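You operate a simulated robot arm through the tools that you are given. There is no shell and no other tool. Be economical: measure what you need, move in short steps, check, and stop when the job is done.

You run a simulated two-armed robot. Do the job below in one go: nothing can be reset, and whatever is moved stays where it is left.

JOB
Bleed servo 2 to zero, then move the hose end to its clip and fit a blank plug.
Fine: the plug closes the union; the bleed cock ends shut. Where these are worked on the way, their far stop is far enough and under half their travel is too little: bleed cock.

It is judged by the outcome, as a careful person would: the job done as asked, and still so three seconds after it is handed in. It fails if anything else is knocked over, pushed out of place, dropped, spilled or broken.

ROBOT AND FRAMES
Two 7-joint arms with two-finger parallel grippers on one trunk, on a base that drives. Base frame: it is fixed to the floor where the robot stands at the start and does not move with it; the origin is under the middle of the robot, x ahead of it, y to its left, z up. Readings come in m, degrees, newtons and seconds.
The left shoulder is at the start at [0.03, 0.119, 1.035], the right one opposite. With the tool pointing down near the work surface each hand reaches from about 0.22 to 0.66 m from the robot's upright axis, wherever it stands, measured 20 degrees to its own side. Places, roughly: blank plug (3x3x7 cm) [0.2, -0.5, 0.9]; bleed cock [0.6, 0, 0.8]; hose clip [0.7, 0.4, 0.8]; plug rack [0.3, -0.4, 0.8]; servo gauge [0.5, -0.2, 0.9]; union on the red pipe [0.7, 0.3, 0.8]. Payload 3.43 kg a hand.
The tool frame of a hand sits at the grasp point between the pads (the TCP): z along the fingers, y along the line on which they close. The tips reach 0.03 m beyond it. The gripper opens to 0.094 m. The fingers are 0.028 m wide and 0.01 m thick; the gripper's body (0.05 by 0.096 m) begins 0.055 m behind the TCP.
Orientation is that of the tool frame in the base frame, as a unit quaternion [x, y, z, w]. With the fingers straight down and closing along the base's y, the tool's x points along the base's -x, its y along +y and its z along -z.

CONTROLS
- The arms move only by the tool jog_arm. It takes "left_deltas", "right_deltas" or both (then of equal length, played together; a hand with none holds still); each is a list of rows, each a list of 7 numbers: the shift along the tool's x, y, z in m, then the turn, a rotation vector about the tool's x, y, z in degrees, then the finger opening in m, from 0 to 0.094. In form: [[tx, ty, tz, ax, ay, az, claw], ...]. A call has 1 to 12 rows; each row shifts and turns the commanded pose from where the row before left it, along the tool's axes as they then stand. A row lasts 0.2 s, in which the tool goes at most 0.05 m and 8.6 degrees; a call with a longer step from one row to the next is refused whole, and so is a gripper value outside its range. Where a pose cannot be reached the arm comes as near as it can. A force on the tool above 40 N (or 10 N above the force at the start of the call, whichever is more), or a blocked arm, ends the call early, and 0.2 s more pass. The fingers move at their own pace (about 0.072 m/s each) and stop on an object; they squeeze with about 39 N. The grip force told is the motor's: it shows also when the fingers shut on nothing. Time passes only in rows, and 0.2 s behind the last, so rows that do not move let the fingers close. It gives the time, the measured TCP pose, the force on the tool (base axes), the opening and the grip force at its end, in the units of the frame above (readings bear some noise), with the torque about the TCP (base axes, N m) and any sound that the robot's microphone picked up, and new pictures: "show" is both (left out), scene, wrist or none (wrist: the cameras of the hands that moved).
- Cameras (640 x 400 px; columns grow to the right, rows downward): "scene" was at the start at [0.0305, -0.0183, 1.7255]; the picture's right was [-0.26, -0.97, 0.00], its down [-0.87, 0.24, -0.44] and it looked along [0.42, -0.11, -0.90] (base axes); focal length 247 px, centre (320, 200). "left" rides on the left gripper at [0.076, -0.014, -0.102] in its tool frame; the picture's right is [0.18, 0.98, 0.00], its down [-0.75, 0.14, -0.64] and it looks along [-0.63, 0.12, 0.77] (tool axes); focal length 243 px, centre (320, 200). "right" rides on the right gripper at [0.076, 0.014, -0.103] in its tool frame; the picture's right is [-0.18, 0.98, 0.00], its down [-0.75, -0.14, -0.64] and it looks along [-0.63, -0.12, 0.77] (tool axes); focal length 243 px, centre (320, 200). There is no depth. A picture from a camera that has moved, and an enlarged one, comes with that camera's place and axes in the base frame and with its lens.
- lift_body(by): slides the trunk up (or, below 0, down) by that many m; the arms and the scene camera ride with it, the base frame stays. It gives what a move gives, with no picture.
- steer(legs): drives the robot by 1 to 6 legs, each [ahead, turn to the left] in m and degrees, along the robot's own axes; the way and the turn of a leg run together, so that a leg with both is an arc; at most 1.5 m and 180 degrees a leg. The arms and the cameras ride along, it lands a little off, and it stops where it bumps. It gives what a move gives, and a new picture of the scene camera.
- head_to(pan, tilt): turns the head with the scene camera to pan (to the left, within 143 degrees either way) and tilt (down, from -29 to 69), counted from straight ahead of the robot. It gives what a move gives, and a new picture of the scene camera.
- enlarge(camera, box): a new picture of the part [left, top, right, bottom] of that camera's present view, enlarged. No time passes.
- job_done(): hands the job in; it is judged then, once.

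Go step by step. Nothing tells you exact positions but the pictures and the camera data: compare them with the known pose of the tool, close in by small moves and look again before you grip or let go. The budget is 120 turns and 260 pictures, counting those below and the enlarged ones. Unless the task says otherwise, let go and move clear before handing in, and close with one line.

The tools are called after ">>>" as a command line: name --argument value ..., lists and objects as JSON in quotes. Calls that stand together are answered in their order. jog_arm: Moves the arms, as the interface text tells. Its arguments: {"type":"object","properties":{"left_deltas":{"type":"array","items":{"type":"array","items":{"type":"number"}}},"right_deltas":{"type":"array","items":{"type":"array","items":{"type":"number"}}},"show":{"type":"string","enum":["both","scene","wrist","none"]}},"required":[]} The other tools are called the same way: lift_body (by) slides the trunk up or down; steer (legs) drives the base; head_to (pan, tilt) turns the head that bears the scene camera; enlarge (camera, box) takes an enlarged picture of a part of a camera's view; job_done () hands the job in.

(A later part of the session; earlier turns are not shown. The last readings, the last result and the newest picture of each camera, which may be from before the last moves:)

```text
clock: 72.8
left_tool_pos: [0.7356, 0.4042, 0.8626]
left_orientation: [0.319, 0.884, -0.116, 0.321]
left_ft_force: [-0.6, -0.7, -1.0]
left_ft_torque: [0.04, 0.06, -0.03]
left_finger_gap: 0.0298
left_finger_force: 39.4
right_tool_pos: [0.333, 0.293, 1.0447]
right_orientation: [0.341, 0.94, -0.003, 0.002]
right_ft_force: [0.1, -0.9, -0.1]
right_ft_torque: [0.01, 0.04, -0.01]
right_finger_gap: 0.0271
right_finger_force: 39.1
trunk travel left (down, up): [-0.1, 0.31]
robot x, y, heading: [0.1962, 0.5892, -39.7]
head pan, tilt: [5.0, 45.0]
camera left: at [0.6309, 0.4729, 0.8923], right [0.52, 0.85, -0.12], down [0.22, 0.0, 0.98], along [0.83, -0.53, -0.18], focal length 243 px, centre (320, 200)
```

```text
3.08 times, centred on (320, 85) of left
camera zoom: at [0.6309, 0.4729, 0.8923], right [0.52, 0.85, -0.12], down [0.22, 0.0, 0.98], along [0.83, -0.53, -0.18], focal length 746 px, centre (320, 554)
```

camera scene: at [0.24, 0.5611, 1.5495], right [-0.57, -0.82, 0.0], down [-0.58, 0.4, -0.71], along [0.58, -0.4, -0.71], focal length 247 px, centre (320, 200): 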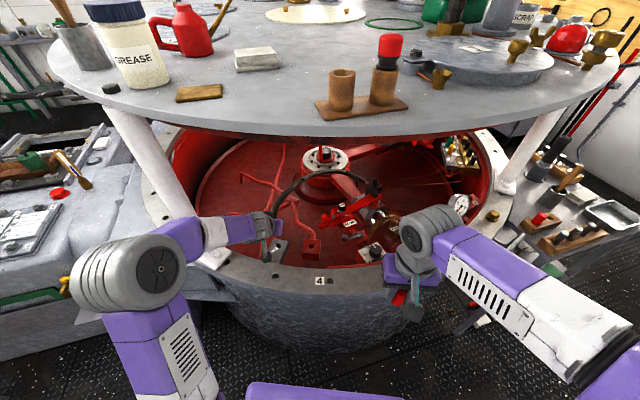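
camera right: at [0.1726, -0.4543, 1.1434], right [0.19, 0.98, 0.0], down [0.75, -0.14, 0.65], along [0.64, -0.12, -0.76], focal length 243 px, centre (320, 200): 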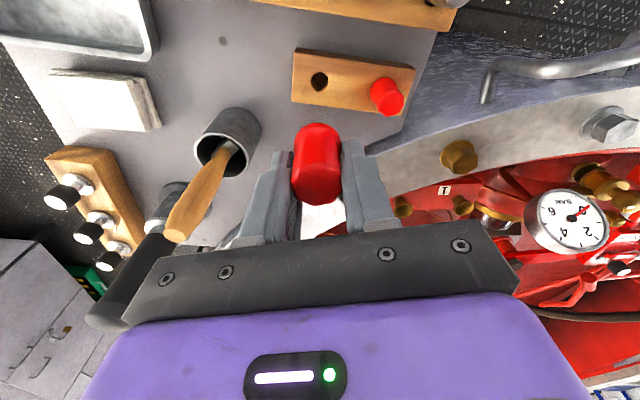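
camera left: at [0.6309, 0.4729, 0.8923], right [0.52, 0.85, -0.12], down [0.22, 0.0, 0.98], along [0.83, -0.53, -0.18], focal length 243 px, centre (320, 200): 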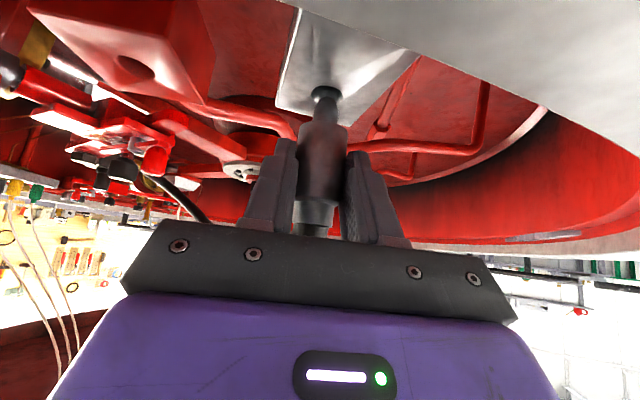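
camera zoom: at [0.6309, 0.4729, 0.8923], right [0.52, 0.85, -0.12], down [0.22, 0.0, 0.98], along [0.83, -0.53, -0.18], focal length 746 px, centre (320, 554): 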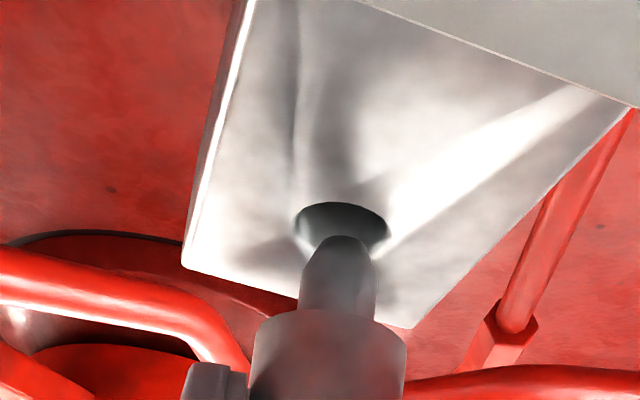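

The tip is now over the hole. A 2 mm forward nudge, then lowering into the clip.

>>> jog_arm --left_deltas '[[0.0017, 0, 0.0051, 0, 0, 0, 0.0], [0.0039, 0, 0.0046, 0, 0, 0, 0.0], [0.0039, 0, 0.0046, 0, 0, 0, 0.0]]' --show "wrist"

>>> enlarge --camera "left" --box '[240, 20, 400, 150]'

```text
clock: 73.6
left_tool_pos: [0.7363, 0.4049, 0.8474]
left_orientation: [0.318, 0.885, -0.115, 0.321]
left_ft_force: [-8.0, 8.5, 2.7]
left_ft_torque: [0.32, 0.35, 0.03]
left_finger_gap: 0.0297
left_finger_force: 39.2
right_tool_pos: [0.3347, 0.2929, 1.0454]
right_orientation: [0.341, 0.94, -0.004, 0.003]
right_ft_force: [-0.3, -0.2, -0.5]
right_ft_torque: [0.01, 0.0, 0.05]
right_finger_gap: 0.0269
right_finger_force: 38.5
trunk travel left (down, up): [-0.1, 0.31]
robot x, y, heading: [0.1953, 0.5893, -39.8]
head pan, tilt: [5.0, 45.0]
camera left: at [0.631, 0.4729, 0.8749], right [0.52, 0.85, -0.12], down [0.22, 0.0, 0.98], along [0.83, -0.53, -0.18], focal length 243 px, centre (320, 200)
```

left: 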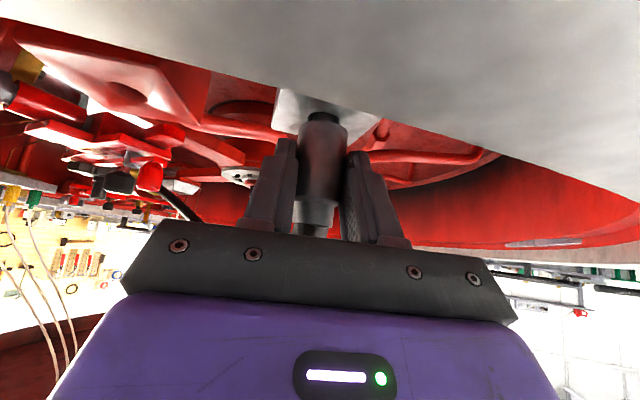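

```text
3.08 times, centred on (320, 85) of left
camera zoom: at [0.631, 0.4729, 0.8749], right [0.52, 0.85, -0.12], down [0.22, 0.0, 0.98], along [0.83, -0.53, -0.18], focal length 746 px, centre (320, 554)
```

zoom: 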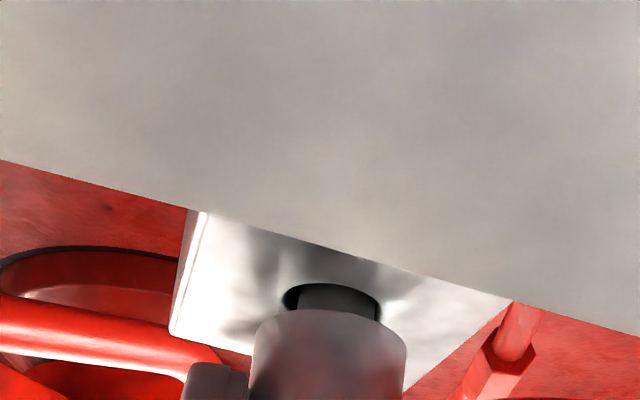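

The spigot is entering the hole. I'll relieve the small side load and continue down to seat it.

>>> jog_arm --left_deltas '[[0.003, 0.0002, -0.001, 0, 0, 0, 0.0], [0.0039, 0, 0.0046, 0, 0, 0, 0.0], [0.0039, 0, 0.0046, 0, 0, 0, 0.0]]' --show "wrist"

>>> enlarge --camera "left" --box '[240, 50, 400, 180]'

```text
clock: 74.4
left_tool_pos: [0.7351, 0.4043, 0.8395]
left_orientation: [0.319, 0.881, -0.117, 0.328]
left_ft_force: [-8.3, 12.7, 33.9]
left_ft_torque: [-0.06, -0.21, 0.04]
left_finger_gap: 0.03
left_finger_force: 38.6
right_tool_pos: [0.3316, 0.2948, 1.0471]
right_orientation: [0.339, 0.941, -0.003, 0.004]
right_ft_force: [0.9, -0.2, -1.0]
right_ft_torque: [0.02, -0.03, 0.04]
right_finger_gap: 0.0269
right_finger_force: 39.4
trunk travel left (down, up): [-0.1, 0.31]
robot x, y, heading: [0.1945, 0.5883, -39.9]
head pan, tilt: [5.0, 45.0]
camera left: at [0.6299, 0.4731, 0.8661], right [0.52, 0.85, -0.12], down [0.2, 0.01, 0.98], along [0.83, -0.53, -0.17], focal length 243 px, centre (320, 200)
```

left: 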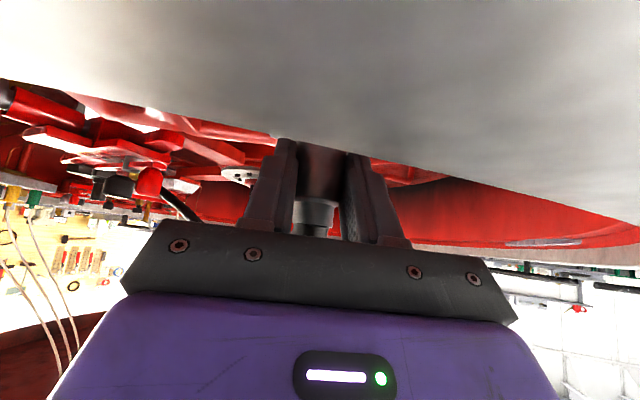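

```text
3.08 times, centred on (320, 115) of left
camera zoom: at [0.6299, 0.4731, 0.8661], right [0.52, 0.85, -0.12], down [0.2, 0.01, 0.98], along [0.83, -0.53, -0.17], focal length 746 px, centre (320, 462)
```

zoom: 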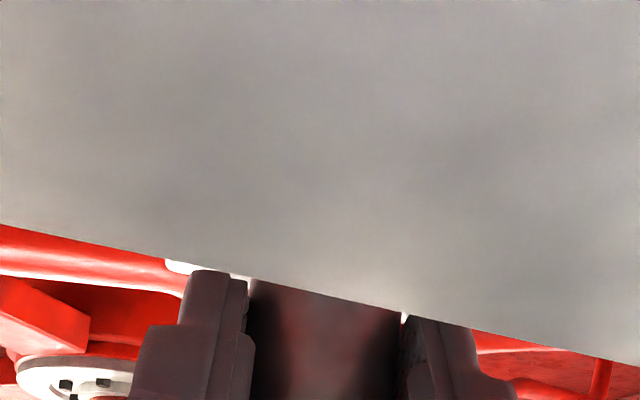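

A 34 N reaction directly under the tool at the expected depth means the collar has seated. I'll ease off, check, then open.

>>> jog_arm --left_deltas '[[-0.0015, 0, -0.0018, 0, 0, 0, 0.0], [0, 0, 0, 0, 0, 0, 0.02], [0, 0, 0, 0, 0, 0, 0.05], [0, 0, 0, 0, 0, 0, 0.07], [0, 0, 0, 0, 0, 0, 0.07]]' --show "both"

>>> enlarge --camera "scene" --box '[250, 200, 370, 280]'

```text
clock: 75.6
left_tool_pos: [0.7335, 0.4057, 0.8352]
left_orientation: [0.319, 0.884, -0.116, 0.322]
left_ft_force: [-7.7, 8.2, 18.6]
left_ft_torque: [1.33, 1.85, -0.17]
left_finger_gap: 0.0698
left_finger_force: 0.0
right_tool_pos: [0.3322, 0.2951, 1.0452]
right_orientation: [0.341, 0.94, -0.005, 0.004]
right_ft_force: [-0.3, -0.1, -0.4]
right_ft_torque: [0.01, 0.0, 0.0]
right_finger_gap: 0.0269
right_finger_force: 39.1
trunk travel left (down, up): [-0.1, 0.31]
robot x, y, heading: [0.1943, 0.5897, -40.0]
head pan, tilt: [5.0, 45.0]
camera scene: at [0.2371, 0.5621, 1.5496], right [-0.57, -0.82, 0.0], down [-0.58, 0.4, -0.71], along [0.58, -0.4, -0.71], focal length 247 px, centre (320, 200)
camera left: at [0.6288, 0.4732, 0.864], right [0.52, 0.85, -0.12], down [0.22, 0.0, 0.98], along [0.83, -0.53, -0.18], focal length 243 px, centre (320, 200)
```

scene: 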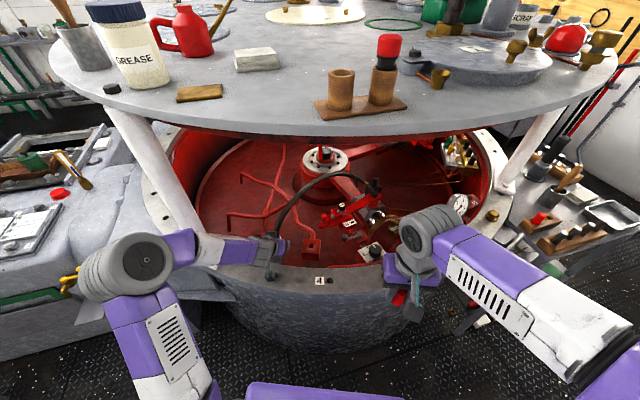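
left: 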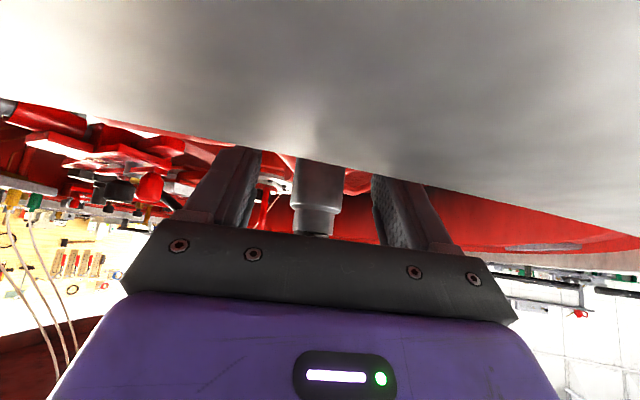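

```text
5.00 times, centred on (310, 240) of scene
camera zoom: at [0.2371, 0.5621, 1.5496], right [-0.57, -0.82, 0.0], down [-0.58, 0.4, -0.71], along [0.58, -0.4, -0.71], focal length 1236 px, centre (370, 0)
```

zoom: 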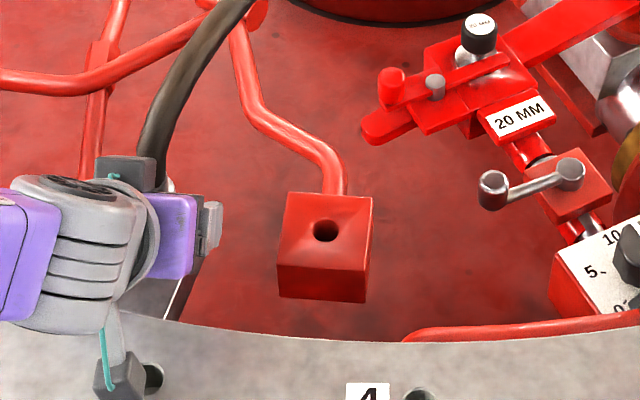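

The hose end is released; the hand's camera housing is lightly touching the rim, so I'll retreat back and up along the approach.

>>> jog_arm --left_deltas '[[-0.004, 0, -0.02, 0, 0, 0, 0.07], [0, 0, -0.04, 0, 0, 0, 0.08], [0, 0, -0.045, 0, 0, 0, 0.08]]' --show "both"

>>> enlarge --camera "left" --box '[200, 0, 440, 190]'

>>> enlarge --camera "scene" --box '[250, 200, 370, 280]'

```text
clock: 76.4
left_tool_pos: [0.688, 0.4461, 0.9173]
left_orientation: [0.319, 0.884, -0.116, 0.323]
left_ft_force: [-0.4, 0.6, -0.3]
left_ft_torque: [-0.04, 0.0, 0.03]
left_finger_gap: 0.0799
left_finger_force: 0.0
right_tool_pos: [0.3326, 0.2922, 1.0447]
right_orientation: [0.342, 0.94, -0.003, 0.004]
right_ft_force: [-0.2, 0.5, 0.1]
right_ft_torque: [0.01, 0.01, 0.01]
right_finger_gap: 0.0269
right_finger_force: 39.5
trunk travel left (down, up): [-0.1, 0.31]
robot x, y, heading: [0.1948, 0.5904, -39.7]
head pan, tilt: [5.0, 45.0]
camera scene: at [0.2383, 0.5612, 1.5496], right [-0.57, -0.82, 0.0], down [-0.58, 0.4, -0.71], along [0.58, -0.4, -0.71], focal length 247 px, centre (320, 200)
camera left: at [0.5833, 0.514, 0.9472], right [0.52, 0.85, -0.12], down [0.22, 0.0, 0.98], along [0.83, -0.53, -0.18], focal length 243 px, centre (320, 200)
```

scene: 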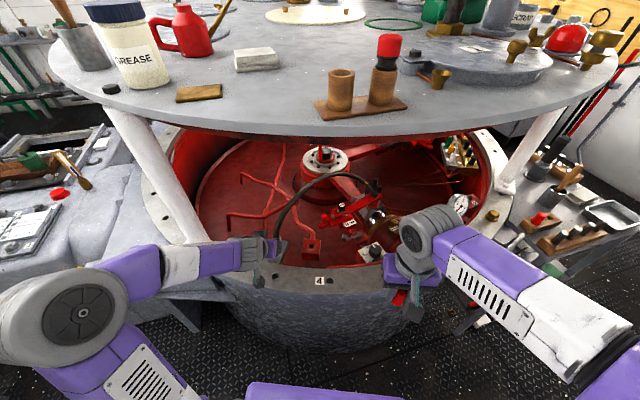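
left: 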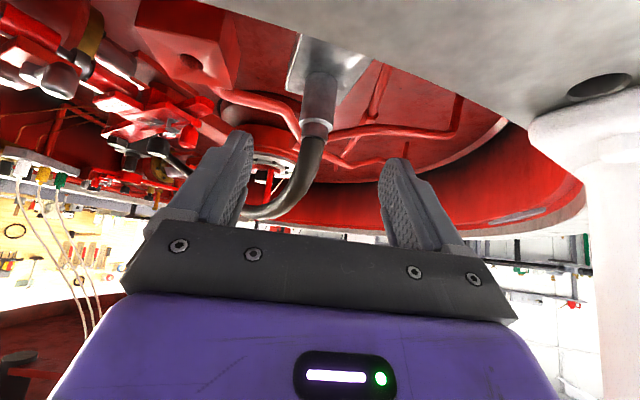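

```text
2.11 times, centred on (320, 95) of left
camera zoom: at [0.5833, 0.514, 0.9472], right [0.52, 0.85, -0.12], down [0.22, 0.0, 0.98], along [0.83, -0.53, -0.18], focal length 511 px, centre (320, 421)
```

zoom: 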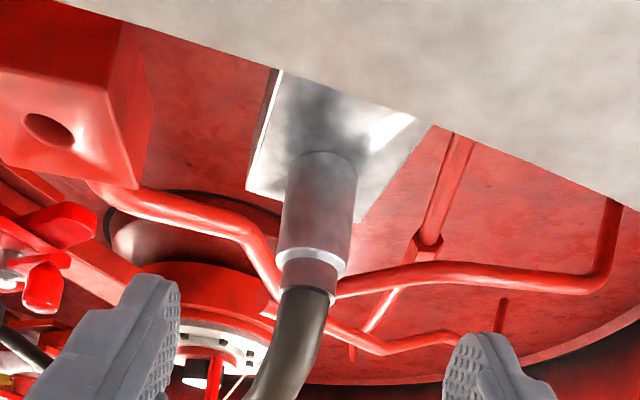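

```text
5.00 times, centred on (310, 240) of scene
camera zoom: at [0.2383, 0.5612, 1.5496], right [-0.57, -0.82, 0.0], down [-0.58, 0.4, -0.71], along [0.58, -0.4, -0.71], focal length 1236 px, centre (370, 0)
```

zoom: 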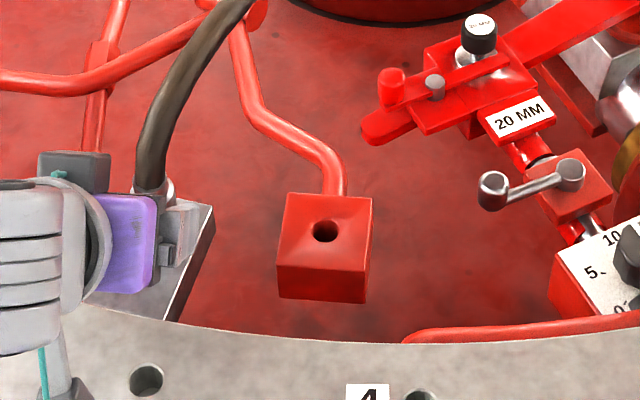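

The hose end stands seated in its clip. Now I withdraw the left hand and inspect how the plug sits in the right hand.

>>> jog_arm --left_deltas '[[0, 0, -0.045, 0, 0, 0, 0.08], [0, 0, -0.045, 0, 0, 0, 0.08], [0.03, 0.01, -0.035, 0, 0, 0, 0.08], [0.03, 0.01, -0.035, 0, 0, 0, 0.08], [0.03, 0.01, -0.035, 0, 0, 0, 0.08], [0.03, 0.02, -0.025, 0, 0, 0, 0.08]]' --show "none"

>>> jog_arm --right_deltas '[[-0.0314, 0.0278, 0, 0, 0, 0, 0.0], [-0.0314, 0.0278, 0, 0, 0, 0, 0.0], [-0.0314, 0.0278, 0, 0, 0, 0, 0.0], [-0.0314, 0.0278, 0, 0, 0, 0, 0.0], [-0.0314, 0.0278, 0.01, 0, 0, 0, 0.0], [-0.0314, 0.0278, 0.01, 0, 0, 0, 0.0], [-0.0314, 0.0278, 0.02, 0, 0, 0, 0.0], [-0.0314, 0.0278, 0.02, 0, 0, 0, 0.0]]' --show "both"

>>> enlarge --camera "right" --box '[220, 40, 420, 220]'

>>> enlarge --camera "scene" --box '[250, 180, 400, 280]'

```text
clock: 77.8
left_tool_pos: [0.5585, 0.6325, 1.0358]
left_orientation: [0.321, 0.884, -0.117, 0.32]
left_ft_force: [-0.1, -0.8, -0.4]
left_ft_torque: [-0.01, 0.01, -0.01]
left_finger_gap: 0.08
left_finger_force: 0.1
left hand out of reach, approached as far as the arm can: row 4, 5, 6
right_tool_pos: [0.3334, 0.2924, 1.0455]
right_orientation: [0.341, 0.94, -0.004, 0.002]
right_ft_force: [-0.5, -0.2, -0.1]
right_ft_torque: [-0.01, -0.01, 0.01]
right_finger_gap: 0.0271
right_finger_force: 38.9
trunk travel left (down, up): [-0.1, 0.31]
robot x, y, heading: [0.193, 0.5909, -39.7]
head pan, tilt: [5.0, 45.0]
```

```text
clock: 79.6
left_tool_pos: [0.5604, 0.632, 1.0348]
left_orientation: [0.32, 0.884, -0.117, 0.321]
left_ft_force: [0.4, 0.5, 1.0]
left_ft_torque: [0.01, 0.02, -0.03]
left_finger_gap: 0.0801
left_finger_force: 0.0
right_tool_pos: [0.6674, 0.3029, 0.9844]
right_orientation: [0.34, 0.94, -0.004, 0.002]
right_ft_force: [0.6, 0.1, -0.4]
right_ft_torque: [-0.01, -0.01, -0.01]
right_finger_gap: 0.027
right_finger_force: 38.8
trunk travel left (down, up): [-0.1, 0.31]
robot x, y, heading: [0.1966, 0.5901, -39.9]
head pan, tilt: [5.0, 45.0]
camera scene: at [0.2412, 0.5609, 1.5495], right [-0.57, -0.82, 0.0], down [-0.58, 0.4, -0.71], along [0.58, -0.4, -0.71], focal length 247 px, centre (320, 200)
camera right: at [0.6189, 0.3635, 1.0876], right [0.77, 0.64, -0.01], down [0.49, -0.59, 0.65], along [0.41, -0.5, -0.76], focal length 243 px, centre (320, 200)
```

scene: 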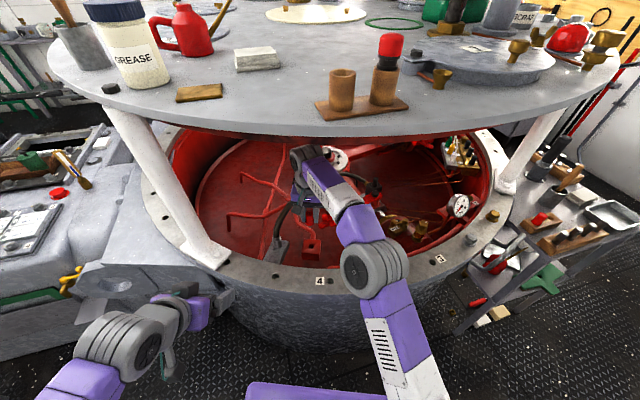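
right: 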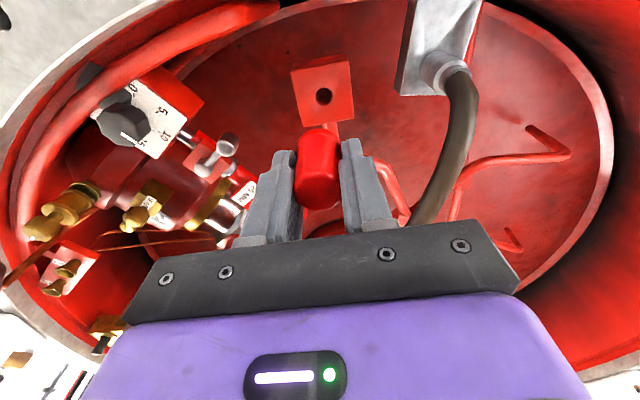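

```text
2.22 times, centred on (320, 130) of right
camera zoom: at [0.6189, 0.3635, 1.0876], right [0.77, 0.64, -0.01], down [0.49, -0.59, 0.65], along [0.41, -0.5, -0.76], focal length 539 px, centre (320, 356)
```

zoom: 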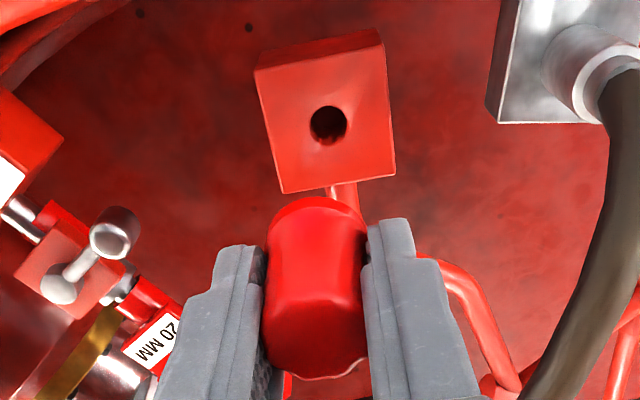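

```text
4.00 times, centred on (325, 230) of scene
camera zoom: at [0.2412, 0.5609, 1.5495], right [-0.57, -0.82, 0.0], down [-0.58, 0.4, -0.71], along [0.58, -0.4, -0.71], focal length 988 px, centre (300, 80)
```

zoom: 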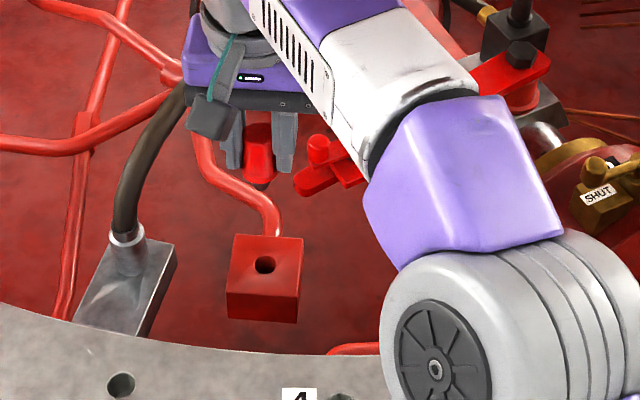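

The scene view shows both the plug's spigot and the union hole, laterally aligned. I'll lower until the tip is about 1–1.5 cm above the hole and compare directly.

>>> jog_arm --right_deltas '[[-0.003, 0, 0.04, 0, 0, 0, 0.0], [0, 0, 0.04, 0, 0, 0, 0.0]]' --show "both"

>>> enlarge --camera "right" --box '[260, 60, 380, 160]'

>>> enlarge --camera "scene" --box '[280, 210, 360, 265]'

```text
clock: 80.2
left_tool_pos: [0.5597, 0.6315, 1.0353]
left_orientation: [0.32, 0.884, -0.116, 0.322]
left_ft_force: [0.3, 0.1, -0.3]
left_ft_torque: [0.02, -0.01, 0.03]
left_finger_gap: 0.0799
left_finger_force: 0.1
right_tool_pos: [0.6693, 0.297, 0.9051]
right_orientation: [0.341, 0.94, -0.003, 0.003]
right_ft_force: [0.5, 0.2, -0.8]
right_ft_torque: [-0.03, 0.0, 0.01]
right_finger_gap: 0.0269
right_finger_force: 38.8
trunk travel left (down, up): [-0.1, 0.31]
robot x, y, heading: [0.1946, 0.5922, -39.9]
head pan, tilt: [5.0, 45.0]
camera scene: at [0.2398, 0.5606, 1.5495], right [-0.57, -0.82, 0.0], down [-0.58, 0.4, -0.71], along [0.58, -0.4, -0.71], focal length 247 px, centre (320, 200)
camera right: at [0.6197, 0.3572, 1.0079], right [0.77, 0.64, 0.0], down [0.49, -0.59, 0.65], along [0.41, -0.5, -0.76], focal length 243 px, centre (320, 200)
```

scene: 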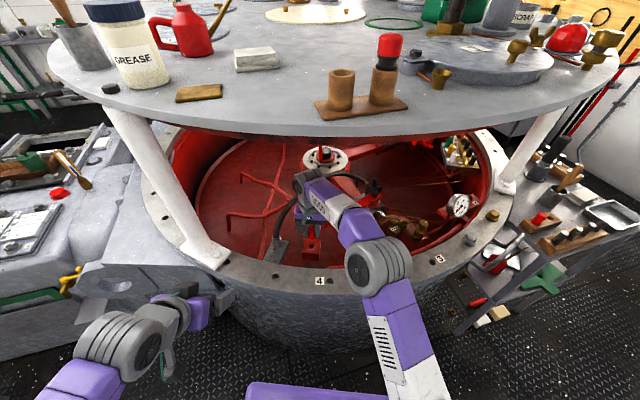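
right: 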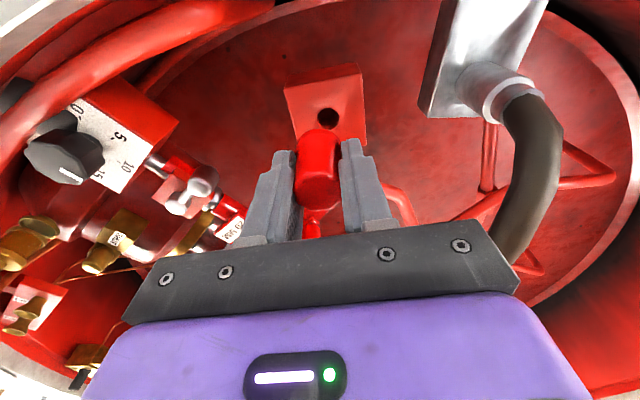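

```text
4.00 times, centred on (320, 110) of right
camera zoom: at [0.6197, 0.3572, 1.0079], right [0.77, 0.64, 0.0], down [0.49, -0.59, 0.65], along [0.41, -0.5, -0.76], focal length 970 px, centre (320, 560)
```

zoom: 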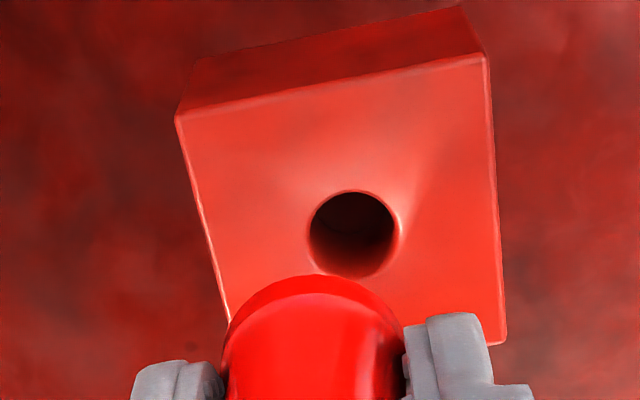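

```text
7.27 times, centred on (320, 238) of scene
camera zoom: at [0.2398, 0.5606, 1.5495], right [-0.57, -0.82, 0.0], down [-0.58, 0.4, -0.71], along [0.58, -0.4, -0.71], focal length 1797 px, centre (320, -73)
```

zoom: 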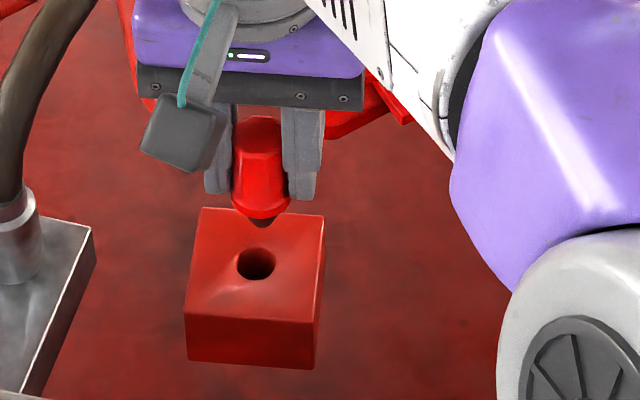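

The scene flange position and wrist view agree: the hole is ~6 mm forward and ~6 mm to the tool's +y of the plug axis. Shifting and lowering a little.

>>> jog_arm --right_deltas '[[-0.006, 0.0058, 0, 0, 0, 0, 0.0], [0, 0, 0.015, 0, 0, 0, 0.0]]' --show "wrist"

>>> enlarge --camera "right" --box '[260, 60, 380, 160]'

>>> enlarge --camera "scene" --box '[280, 210, 360, 265]'

```text
clock: 80.8
left_tool_pos: [0.5592, 0.633, 1.035]
left_orientation: [0.32, 0.884, -0.116, 0.321]
left_ft_force: [-0.7, 0.4, 0.0]
left_ft_torque: [0.03, 0.01, -0.02]
left_finger_gap: 0.0801
left_finger_force: 0.1
right_tool_pos: [0.6786, 0.2985, 0.8896]
right_orientation: [0.341, 0.94, -0.004, 0.002]
right_ft_force: [-0.4, 0.9, -0.8]
right_ft_torque: [-0.02, 0.01, 0.02]
right_finger_gap: 0.0267
right_finger_force: 39.5
trunk travel left (down, up): [-0.1, 0.31]
robot x, y, heading: [0.1952, 0.589, -39.8]
head pan, tilt: [5.0, 45.0]
camera right: at [0.6291, 0.3586, 0.9925], right [0.77, 0.64, 0.0], down [0.49, -0.59, 0.65], along [0.41, -0.5, -0.76], focal length 243 px, centre (320, 200)
```

right: 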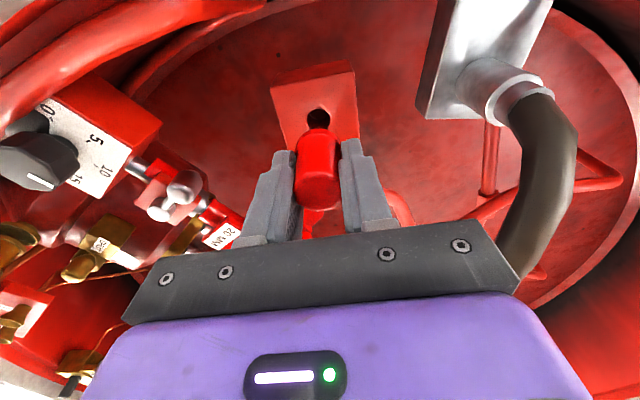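

```text
4.00 times, centred on (320, 110) of right
camera zoom: at [0.6291, 0.3586, 0.9925], right [0.77, 0.64, 0.0], down [0.49, -0.59, 0.65], along [0.41, -0.5, -0.76], focal length 970 px, centre (320, 560)
```

zoom: 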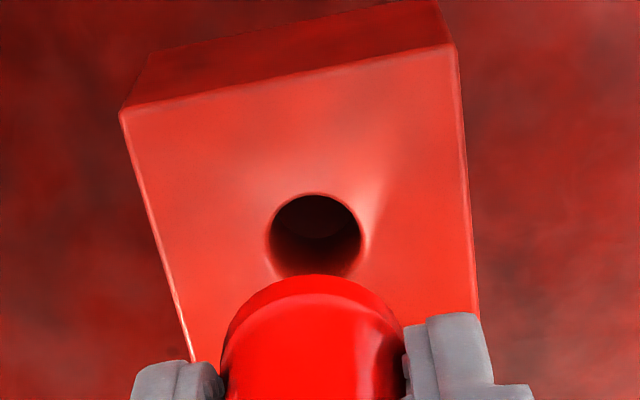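

```text
7.27 times, centred on (320, 238) of scene
camera zoom: at [0.2397, 0.5606, 1.5496], right [-0.57, -0.82, 0.0], down [-0.58, 0.4, -0.71], along [0.58, -0.4, -0.71], focal length 1797 px, centre (320, -73)
```

zoom: 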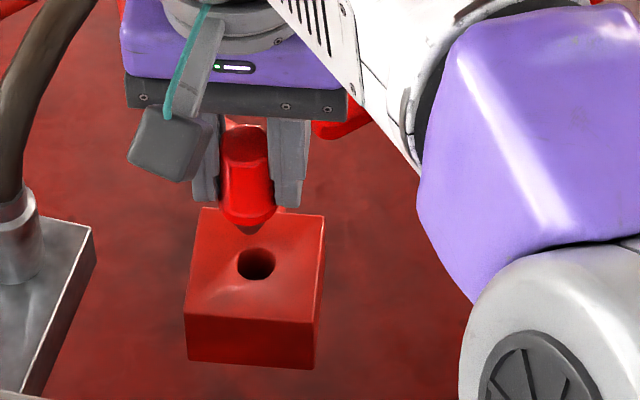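

Now within ~2 mm. A tiny correction and gentle descent, watching force.

>>> jog_arm --right_deltas '[[0.001, -0.001, 0.007, 0, 0, 0, 0.0], [0, 0, 0.007, 0, 0, 0, 0.0]]' --show "wrist"

>>> enlarge --camera "right" --box '[260, 60, 380, 160]'

>>> enlarge --camera "scene" --box '[290, 215, 350, 260]'

```text
clock: 81.4
left_tool_pos: [0.5594, 0.6324, 1.0366]
left_orientation: [0.32, 0.884, -0.116, 0.321]
left_ft_force: [-0.7, 0.2, 0.7]
left_ft_torque: [-0.01, 0.01, 0.03]
left_finger_gap: 0.0799
left_finger_force: 0.0
right_tool_pos: [0.6792, 0.297, 0.8772]
right_orientation: [0.341, 0.94, -0.004, 0.002]
right_ft_force: [-0.3, 0.8, -0.8]
right_ft_torque: [0.07, 0.0, 0.02]
right_finger_gap: 0.0271
right_finger_force: 39.3
trunk travel left (down, up): [-0.1, 0.31]
robot x, y, heading: [0.1947, 0.5888, -39.7]
head pan, tilt: [5.0, 45.0]
camera right: at [0.6297, 0.3582, 0.98], right [0.77, 0.64, 0.0], down [0.49, -0.59, 0.65], along [0.41, -0.5, -0.76], focal length 243 px, centre (320, 200)
```

right: 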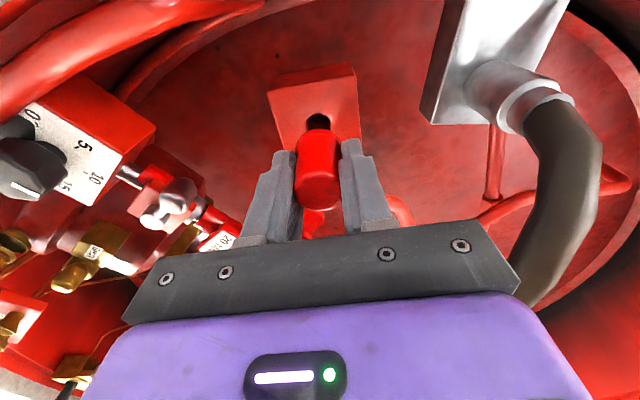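

```text
4.00 times, centred on (320, 110) of right
camera zoom: at [0.6297, 0.3582, 0.98], right [0.77, 0.64, 0.0], down [0.49, -0.59, 0.65], along [0.41, -0.5, -0.76], focal length 970 px, centre (320, 560)
```

zoom: 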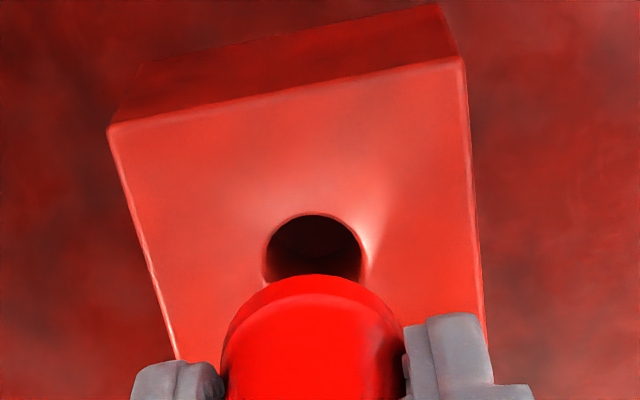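

```text
8.89 times, centred on (320, 238) of scene
camera zoom: at [0.2398, 0.5607, 1.5495], right [-0.57, -0.82, 0.0], down [-0.58, 0.4, -0.71], along [0.58, -0.4, -0.71], focal length 2196 px, centre (320, -133)
```

zoom: 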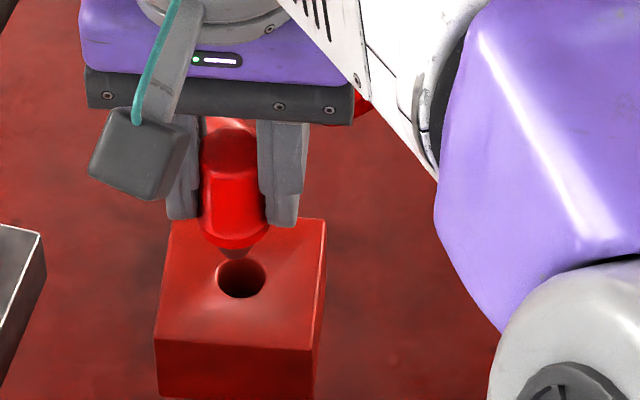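

Tip nearly at the hole; the scene view shows about 2 mm to go in -y. Correcting and continuing the descent gently.

>>> jog_arm --right_deltas '[[0.001, -0.002, 0, 0, 0, 0, 0.0], [0, 0, 0.006, 0, 0, 0, 0.0], [0, 0, 0.006, 0, 0, 0, 0.0]]' --show "none"

>>> enlarge --camera "right" --box '[260, 60, 380, 160]'

>>> enlarge --camera "scene" --box '[290, 215, 350, 260]'

```text
clock: 82.2
left_tool_pos: [0.5588, 0.6331, 1.036]
left_orientation: [0.32, 0.884, -0.116, 0.321]
left_ft_force: [0.0, 0.1, -0.4]
left_ft_torque: [-0.02, 0.01, 0.0]
left_finger_gap: 0.0795
left_finger_force: 0.0
right_tool_pos: [0.6766, 0.2976, 0.8634]
right_orientation: [0.341, 0.94, -0.004, 0.002]
right_ft_force: [0.1, 0.9, -0.4]
right_ft_torque: [-0.03, -0.02, 0.04]
right_finger_gap: 0.0269
right_finger_force: 39.1
trunk travel left (down, up): [-0.1, 0.31]
robot x, y, heading: [0.1997, 0.5935, -39.4]
head pan, tilt: [5.0, 45.0]
```

```text
4.00 times, centred on (320, 110) of right
camera zoom: at [0.6281, 0.3584, 0.9669], right [0.77, 0.64, 0.0], down [0.49, -0.59, 0.65], along [0.41, -0.5, -0.76], focal length 970 px, centre (320, 560)
```

zoom: 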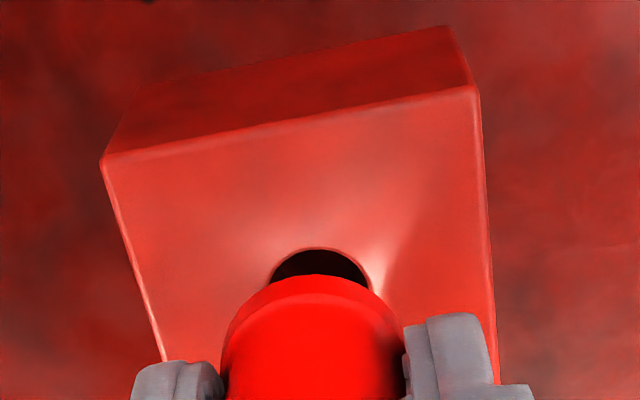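

```text
8.89 times, centred on (320, 238) of scene
camera zoom: at [0.2397, 0.5607, 1.5496], right [-0.57, -0.82, 0.0], down [-0.58, 0.4, -0.71], along [0.58, -0.4, -0.71], focal length 2196 px, centre (320, -133)
```

zoom: 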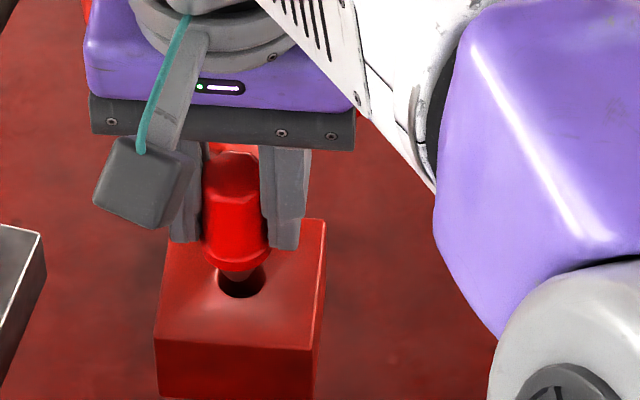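

The tip is entering the hole with no contact force. Continuing down.

>>> jog_arm --right_deltas '[[0, -0.001, 0.006, 0, 0, 0, 0.0], [0, 0, 0.005, 0, 0, 0, 0.0]]' --show "none"

>>> enlarge --camera "scene" --box '[290, 215, 350, 260]'

```text
clock: 82.8
left_tool_pos: [0.56, 0.6321, 1.0357]
left_orientation: [0.32, 0.884, -0.116, 0.321]
left_ft_force: [-0.3, -0.2, -0.1]
left_ft_torque: [0.02, -0.02, -0.01]
left_finger_gap: 0.08
left_finger_force: 0.0
right_tool_pos: [0.6771, 0.2993, 0.8531]
right_orientation: [0.342, 0.94, -0.003, 0.004]
right_ft_force: [0.1, -0.3, 3.6]
right_ft_torque: [0.06, 0.04, -0.03]
right_finger_gap: 0.0271
right_finger_force: 39.0
trunk travel left (down, up): [-0.1, 0.31]
robot x, y, heading: [0.1923, 0.5888, -39.9]
head pan, tilt: [5.0, 45.0]
```

```text
8.89 times, centred on (320, 238) of scene
camera zoom: at [0.2393, 0.561, 1.5496], right [-0.57, -0.82, 0.0], down [-0.58, 0.4, -0.71], along [0.58, -0.4, -0.71], focal length 2196 px, centre (320, -133)
```

zoom: 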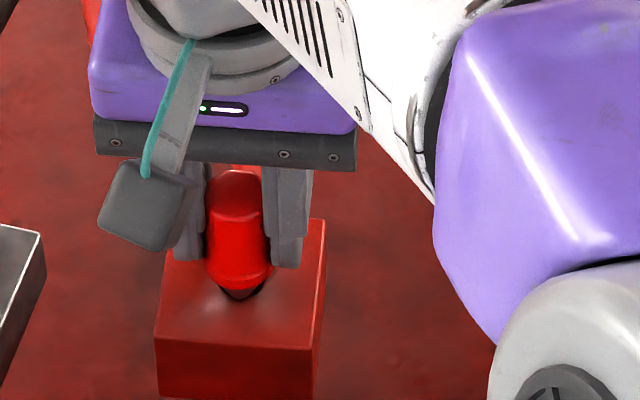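

>>> jog_arm --right_deltas '[[0, 0, 0.004, 0, 0, 0, 0.0], [0, 0, 0.004, 0, 0, 0, 0.0]]' --show "none"

>>> enlarge --camera "scene" --box '[295, 225, 345, 260]'

>>> enlarge --camera "right" --box '[260, 60, 380, 160]'

```text
clock: 83.4
left_tool_pos: [0.557, 0.6331, 1.0364]
left_orientation: [0.32, 0.883, -0.117, 0.322]
left_ft_force: [-0.1, 0.1, 0.1]
left_ft_torque: [-0.01, 0.01, 0.0]
left_finger_gap: 0.0799
left_finger_force: 0.0
right_tool_pos: [0.6767, 0.2973, 0.8497]
right_orientation: [0.34, 0.94, -0.004, 0.009]
right_ft_force: [-4.3, 0.3, 33.5]
right_ft_torque: [0.23, 0.34, 0.04]
right_finger_gap: 0.0274
right_finger_force: 38.3
trunk travel left (down, up): [-0.1, 0.31]
robot x, y, heading: [0.1952, 0.5901, -39.7]
head pan, tilt: [5.0, 45.0]
```

```text
11.43 times, centred on (320, 242) of scene
camera zoom: at [0.2366, 0.5624, 1.55], right [-0.57, -0.82, 0.0], down [-0.58, 0.4, -0.71], along [0.58, -0.4, -0.71], focal length 2824 px, centre (320, -286)
```

zoom: 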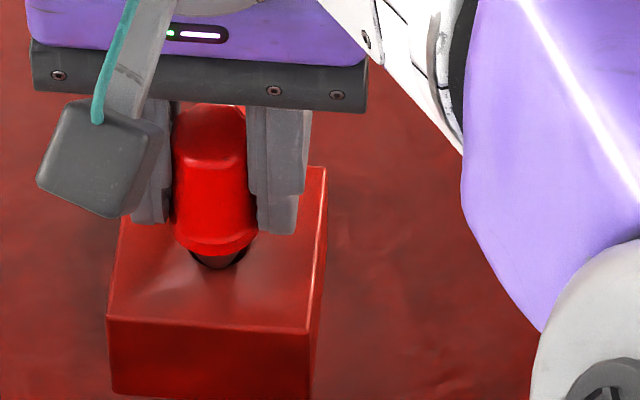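

```text
4.00 times, centred on (320, 110) of right
camera zoom: at [0.626, 0.3584, 0.9522], right [0.77, 0.64, 0.0], down [0.48, -0.58, 0.65], along [0.42, -0.5, -0.76], focal length 970 px, centre (320, 560)
```

zoom: 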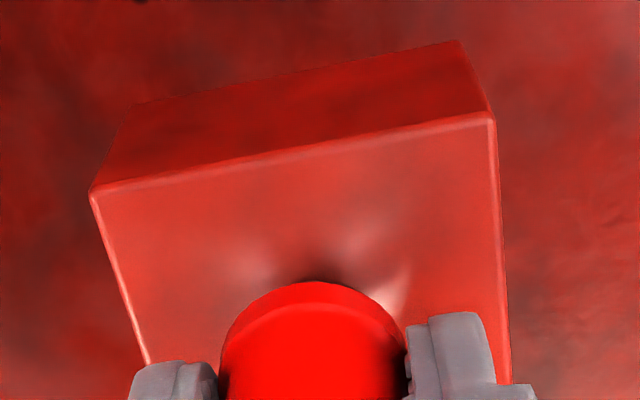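

33 N with the flange still ~1.5 cm above the seat: the spigot is partly in but binding. I'll ease up 3 mm, take out the slight forward lean, shift back 1.5 mm, and retry.

>>> jog_arm --right_deltas '[[0, 0, -0.003, 0, 0, 0, 0.0], [0.0015, 0, 0, 0, 0.6, 0, 0.0], [0, 0, 0, 0, 0, 0, 0.0]]' --show "none"

>>> jog_arm --right_deltas '[[0, 0, 0.003, 0, 0, 0, 0.0], [0, 0, 0.003, 0, 0, 0, 0.0]]' --show "none"

>>> enlarge --camera "scene" --box '[295, 225, 345, 260]'

```text
clock: 84.2
left_tool_pos: [0.5593, 0.6327, 1.0355]
left_orientation: [0.319, 0.884, -0.116, 0.322]
left_ft_force: [-0.4, -0.1, -0.8]
left_ft_torque: [0.0, -0.03, 0.01]
left_finger_gap: 0.0799
left_finger_force: 0.1
right_tool_pos: [0.6758, 0.2973, 0.849]
right_orientation: [0.341, 0.94, -0.001, -0.001]
right_ft_force: [8.6, -2.7, 19.9]
right_ft_torque: [-0.03, -0.31, 0.0]
right_finger_gap: 0.0269
right_finger_force: 38.7
trunk travel left (down, up): [-0.1, 0.31]
robot x, y, heading: [0.1955, 0.587, -39.9]
head pan, tilt: [5.0, 45.0]
```

```text
clock: 84.8
left_tool_pos: [0.5582, 0.6333, 1.037]
left_orientation: [0.32, 0.883, -0.117, 0.322]
left_ft_force: [-0.5, -0.2, -0.4]
left_ft_torque: [0.03, 0.02, 0.0]
left_finger_gap: 0.0802
left_finger_force: 0.0
right_tool_pos: [0.6731, 0.2966, 0.8482]
right_orientation: [0.341, 0.94, 0.0, 0.002]
right_ft_force: [5.0, -4.1, 33.5]
right_ft_torque: [0.02, -0.01, 0.0]
right_finger_gap: 0.0272
right_finger_force: 39.5
trunk travel left (down, up): [-0.1, 0.31]
robot x, y, heading: [0.1943, 0.5899, -39.6]
head pan, tilt: [5.0, 45.0]
```

```text
11.43 times, centred on (320, 242) of scene
camera zoom: at [0.2374, 0.5621, 1.5498], right [-0.57, -0.82, 0.0], down [-0.58, 0.4, -0.71], along [0.58, -0.4, -0.71], focal length 2824 px, centre (320, -286)
```

zoom: 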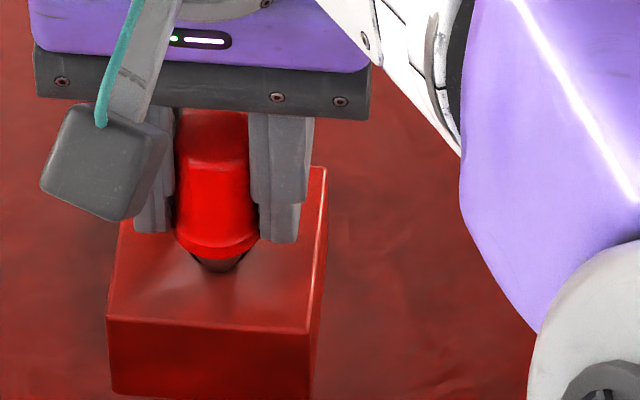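

>>> enlarge --camera "scene" --box '[302, 238, 320, 252]'

>>> jog_arm --right_deltas '[[0, 0, -0.012, 0, 0, 0, 0.0], [0, 0, 0, 0, 0, 0, 0.0]]' --show "none"

>>> enlarge --camera "scene" --box '[300, 232, 322, 250]'

>>> enlarge --camera "right" --box '[260, 60, 380, 160]'

```text
16.00 times, centred on (311, 245) of scene
camera zoom: at [0.2374, 0.5621, 1.5498], right [-0.57, -0.82, 0.0], down [-0.58, 0.4, -0.71], along [0.58, -0.4, -0.71], focal length 3954 px, centre (464, -520)
```

zoom: 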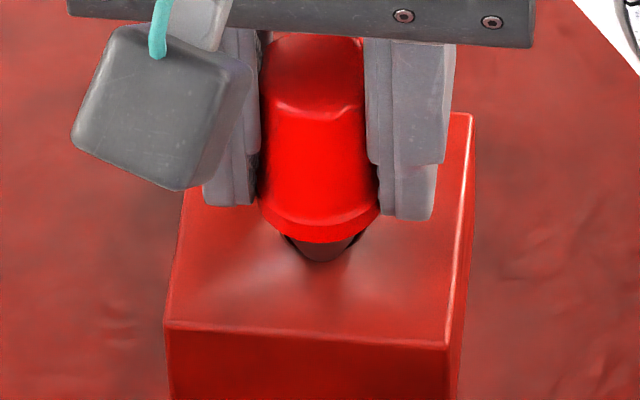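

```text
clock: 85.4
left_tool_pos: [0.5597, 0.6325, 1.0362]
left_orientation: [0.32, 0.884, -0.116, 0.321]
left_ft_force: [0.5, 0.3, 0.8]
left_ft_torque: [0.0, -0.02, 0.03]
left_finger_gap: 0.08
left_finger_force: 0.0
right_tool_pos: [0.6749, 0.2979, 0.8519]
right_orientation: [0.34, 0.94, -0.002, -0.004]
right_ft_force: [-0.6, 0.1, -0.3]
right_ft_torque: [0.0, 0.01, 0.01]
right_finger_gap: 0.0271
right_finger_force: 38.7
trunk travel left (down, up): [-0.1, 0.31]
robot x, y, heading: [0.1935, 0.5921, -39.7]
head pan, tilt: [5.0, 45.0]
```

```text
16.00 times, centred on (311, 241) of scene
camera zoom: at [0.2397, 0.5608, 1.5494], right [-0.57, -0.82, 0.0], down [-0.58, 0.4, -0.71], along [0.58, -0.4, -0.71], focal length 3954 px, centre (464, -456)
```

zoom: 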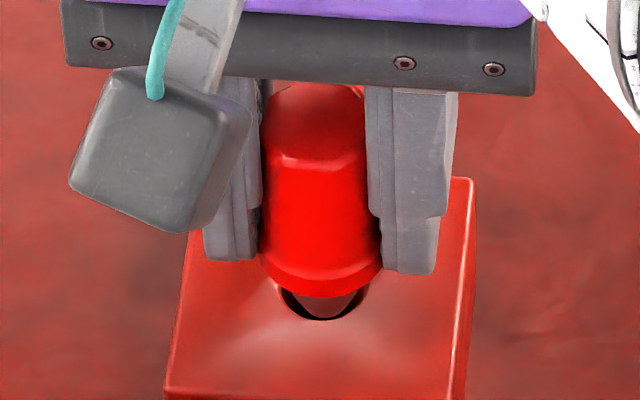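

```text
4.00 times, centred on (320, 110) of right
camera zoom: at [0.6262, 0.3574, 0.9565], right [0.77, 0.64, -0.01], down [0.49, -0.59, 0.64], along [0.4, -0.5, -0.77], focal length 970 px, centre (320, 560)
```

zoom: 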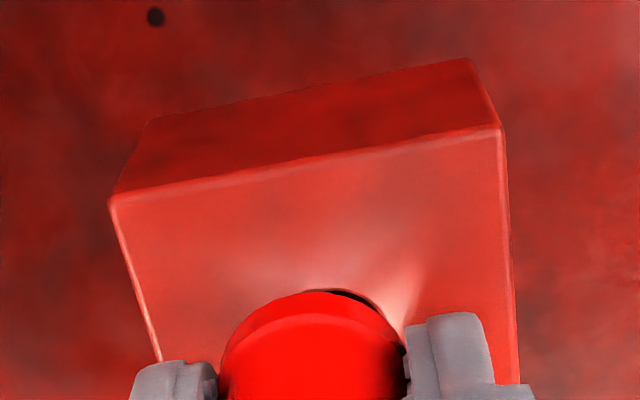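

Clear view: the spigot is in the hole but ~2.5 mm too near the robot and 1 mm to the right. Correcting, squaring the tilt, and pressing on.

>>> jog_arm --right_deltas '[[-0.002, 0.001, 0, 0, -0.4, 0, 0.0], [0, 0, 0, 0, 0, 0, 0.0]]' --show "none"

>>> enlarge --camera "scene" --box '[300, 232, 322, 250]'

>>> jog_arm --right_deltas '[[0, 0, 0.004, 0, 0, 0, 0.0], [0, 0, 0.004, 0, 0, 0, 0.0]]' --show "none"

>>> enlarge --camera "scene" --box '[300, 232, 322, 250]'

```text
clock: 86.0
left_tool_pos: [0.5594, 0.6328, 1.035]
left_orientation: [0.32, 0.884, -0.116, 0.321]
left_ft_force: [0.5, 0.6, -0.1]
left_ft_torque: [0.01, 0.03, -0.03]
left_finger_gap: 0.0801
left_finger_force: 0.0
right_tool_pos: [0.678, 0.2973, 0.8535]
right_orientation: [0.341, 0.94, -0.003, 0.001]
right_ft_force: [-0.2, -0.3, -0.7]
right_ft_torque: [0.02, 0.02, -0.02]
right_finger_gap: 0.0273
right_finger_force: 39.3
trunk travel left (down, up): [-0.1, 0.31]
robot x, y, heading: [0.1978, 0.5912, -39.9]
head pan, tilt: [5.0, 45.0]
```

```text
16.00 times, centred on (311, 241) of scene
camera zoom: at [0.2397, 0.5607, 1.5495], right [-0.57, -0.82, 0.0], down [-0.58, 0.4, -0.71], along [0.58, -0.4, -0.71], focal length 3954 px, centre (464, -456)
```

zoom: 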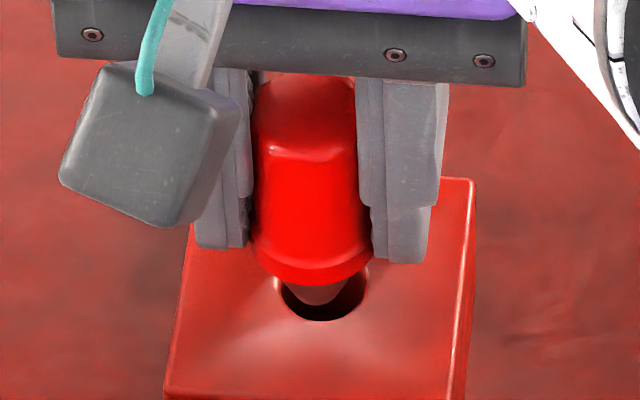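

```text
clock: 86.6
left_tool_pos: [0.5586, 0.6331, 1.0351]
left_orientation: [0.32, 0.883, -0.116, 0.321]
left_ft_force: [-0.1, 0.2, -0.3]
left_ft_torque: [0.0, -0.02, -0.04]
left_finger_gap: 0.0802
left_finger_force: 0.0
right_tool_pos: [0.6792, 0.2981, 0.8489]
right_orientation: [0.341, 0.94, -0.004, 0.001]
right_ft_force: [-1.5, -0.7, 4.8]
right_ft_torque: [0.03, 0.12, 0.02]
right_finger_gap: 0.027
right_finger_force: 39.6
trunk travel left (down, up): [-0.1, 0.31]
robot x, y, heading: [0.1983, 0.5896, -39.7]
head pan, tilt: [5.0, 45.0]
```

```text
16.00 times, centred on (311, 241) of scene
camera zoom: at [0.239, 0.5611, 1.5497], right [-0.57, -0.82, 0.0], down [-0.58, 0.4, -0.71], along [0.58, -0.4, -0.71], focal length 3954 px, centre (464, -456)
```

zoom: 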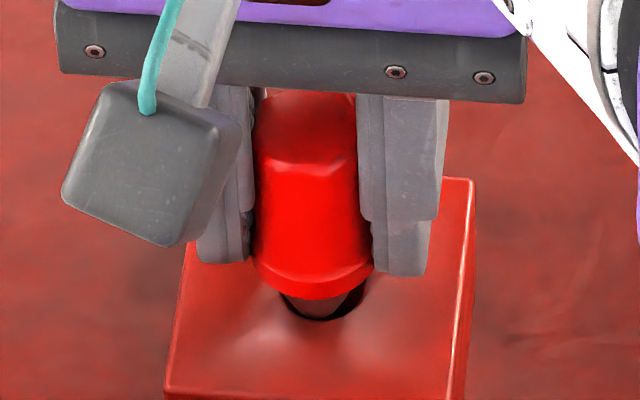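

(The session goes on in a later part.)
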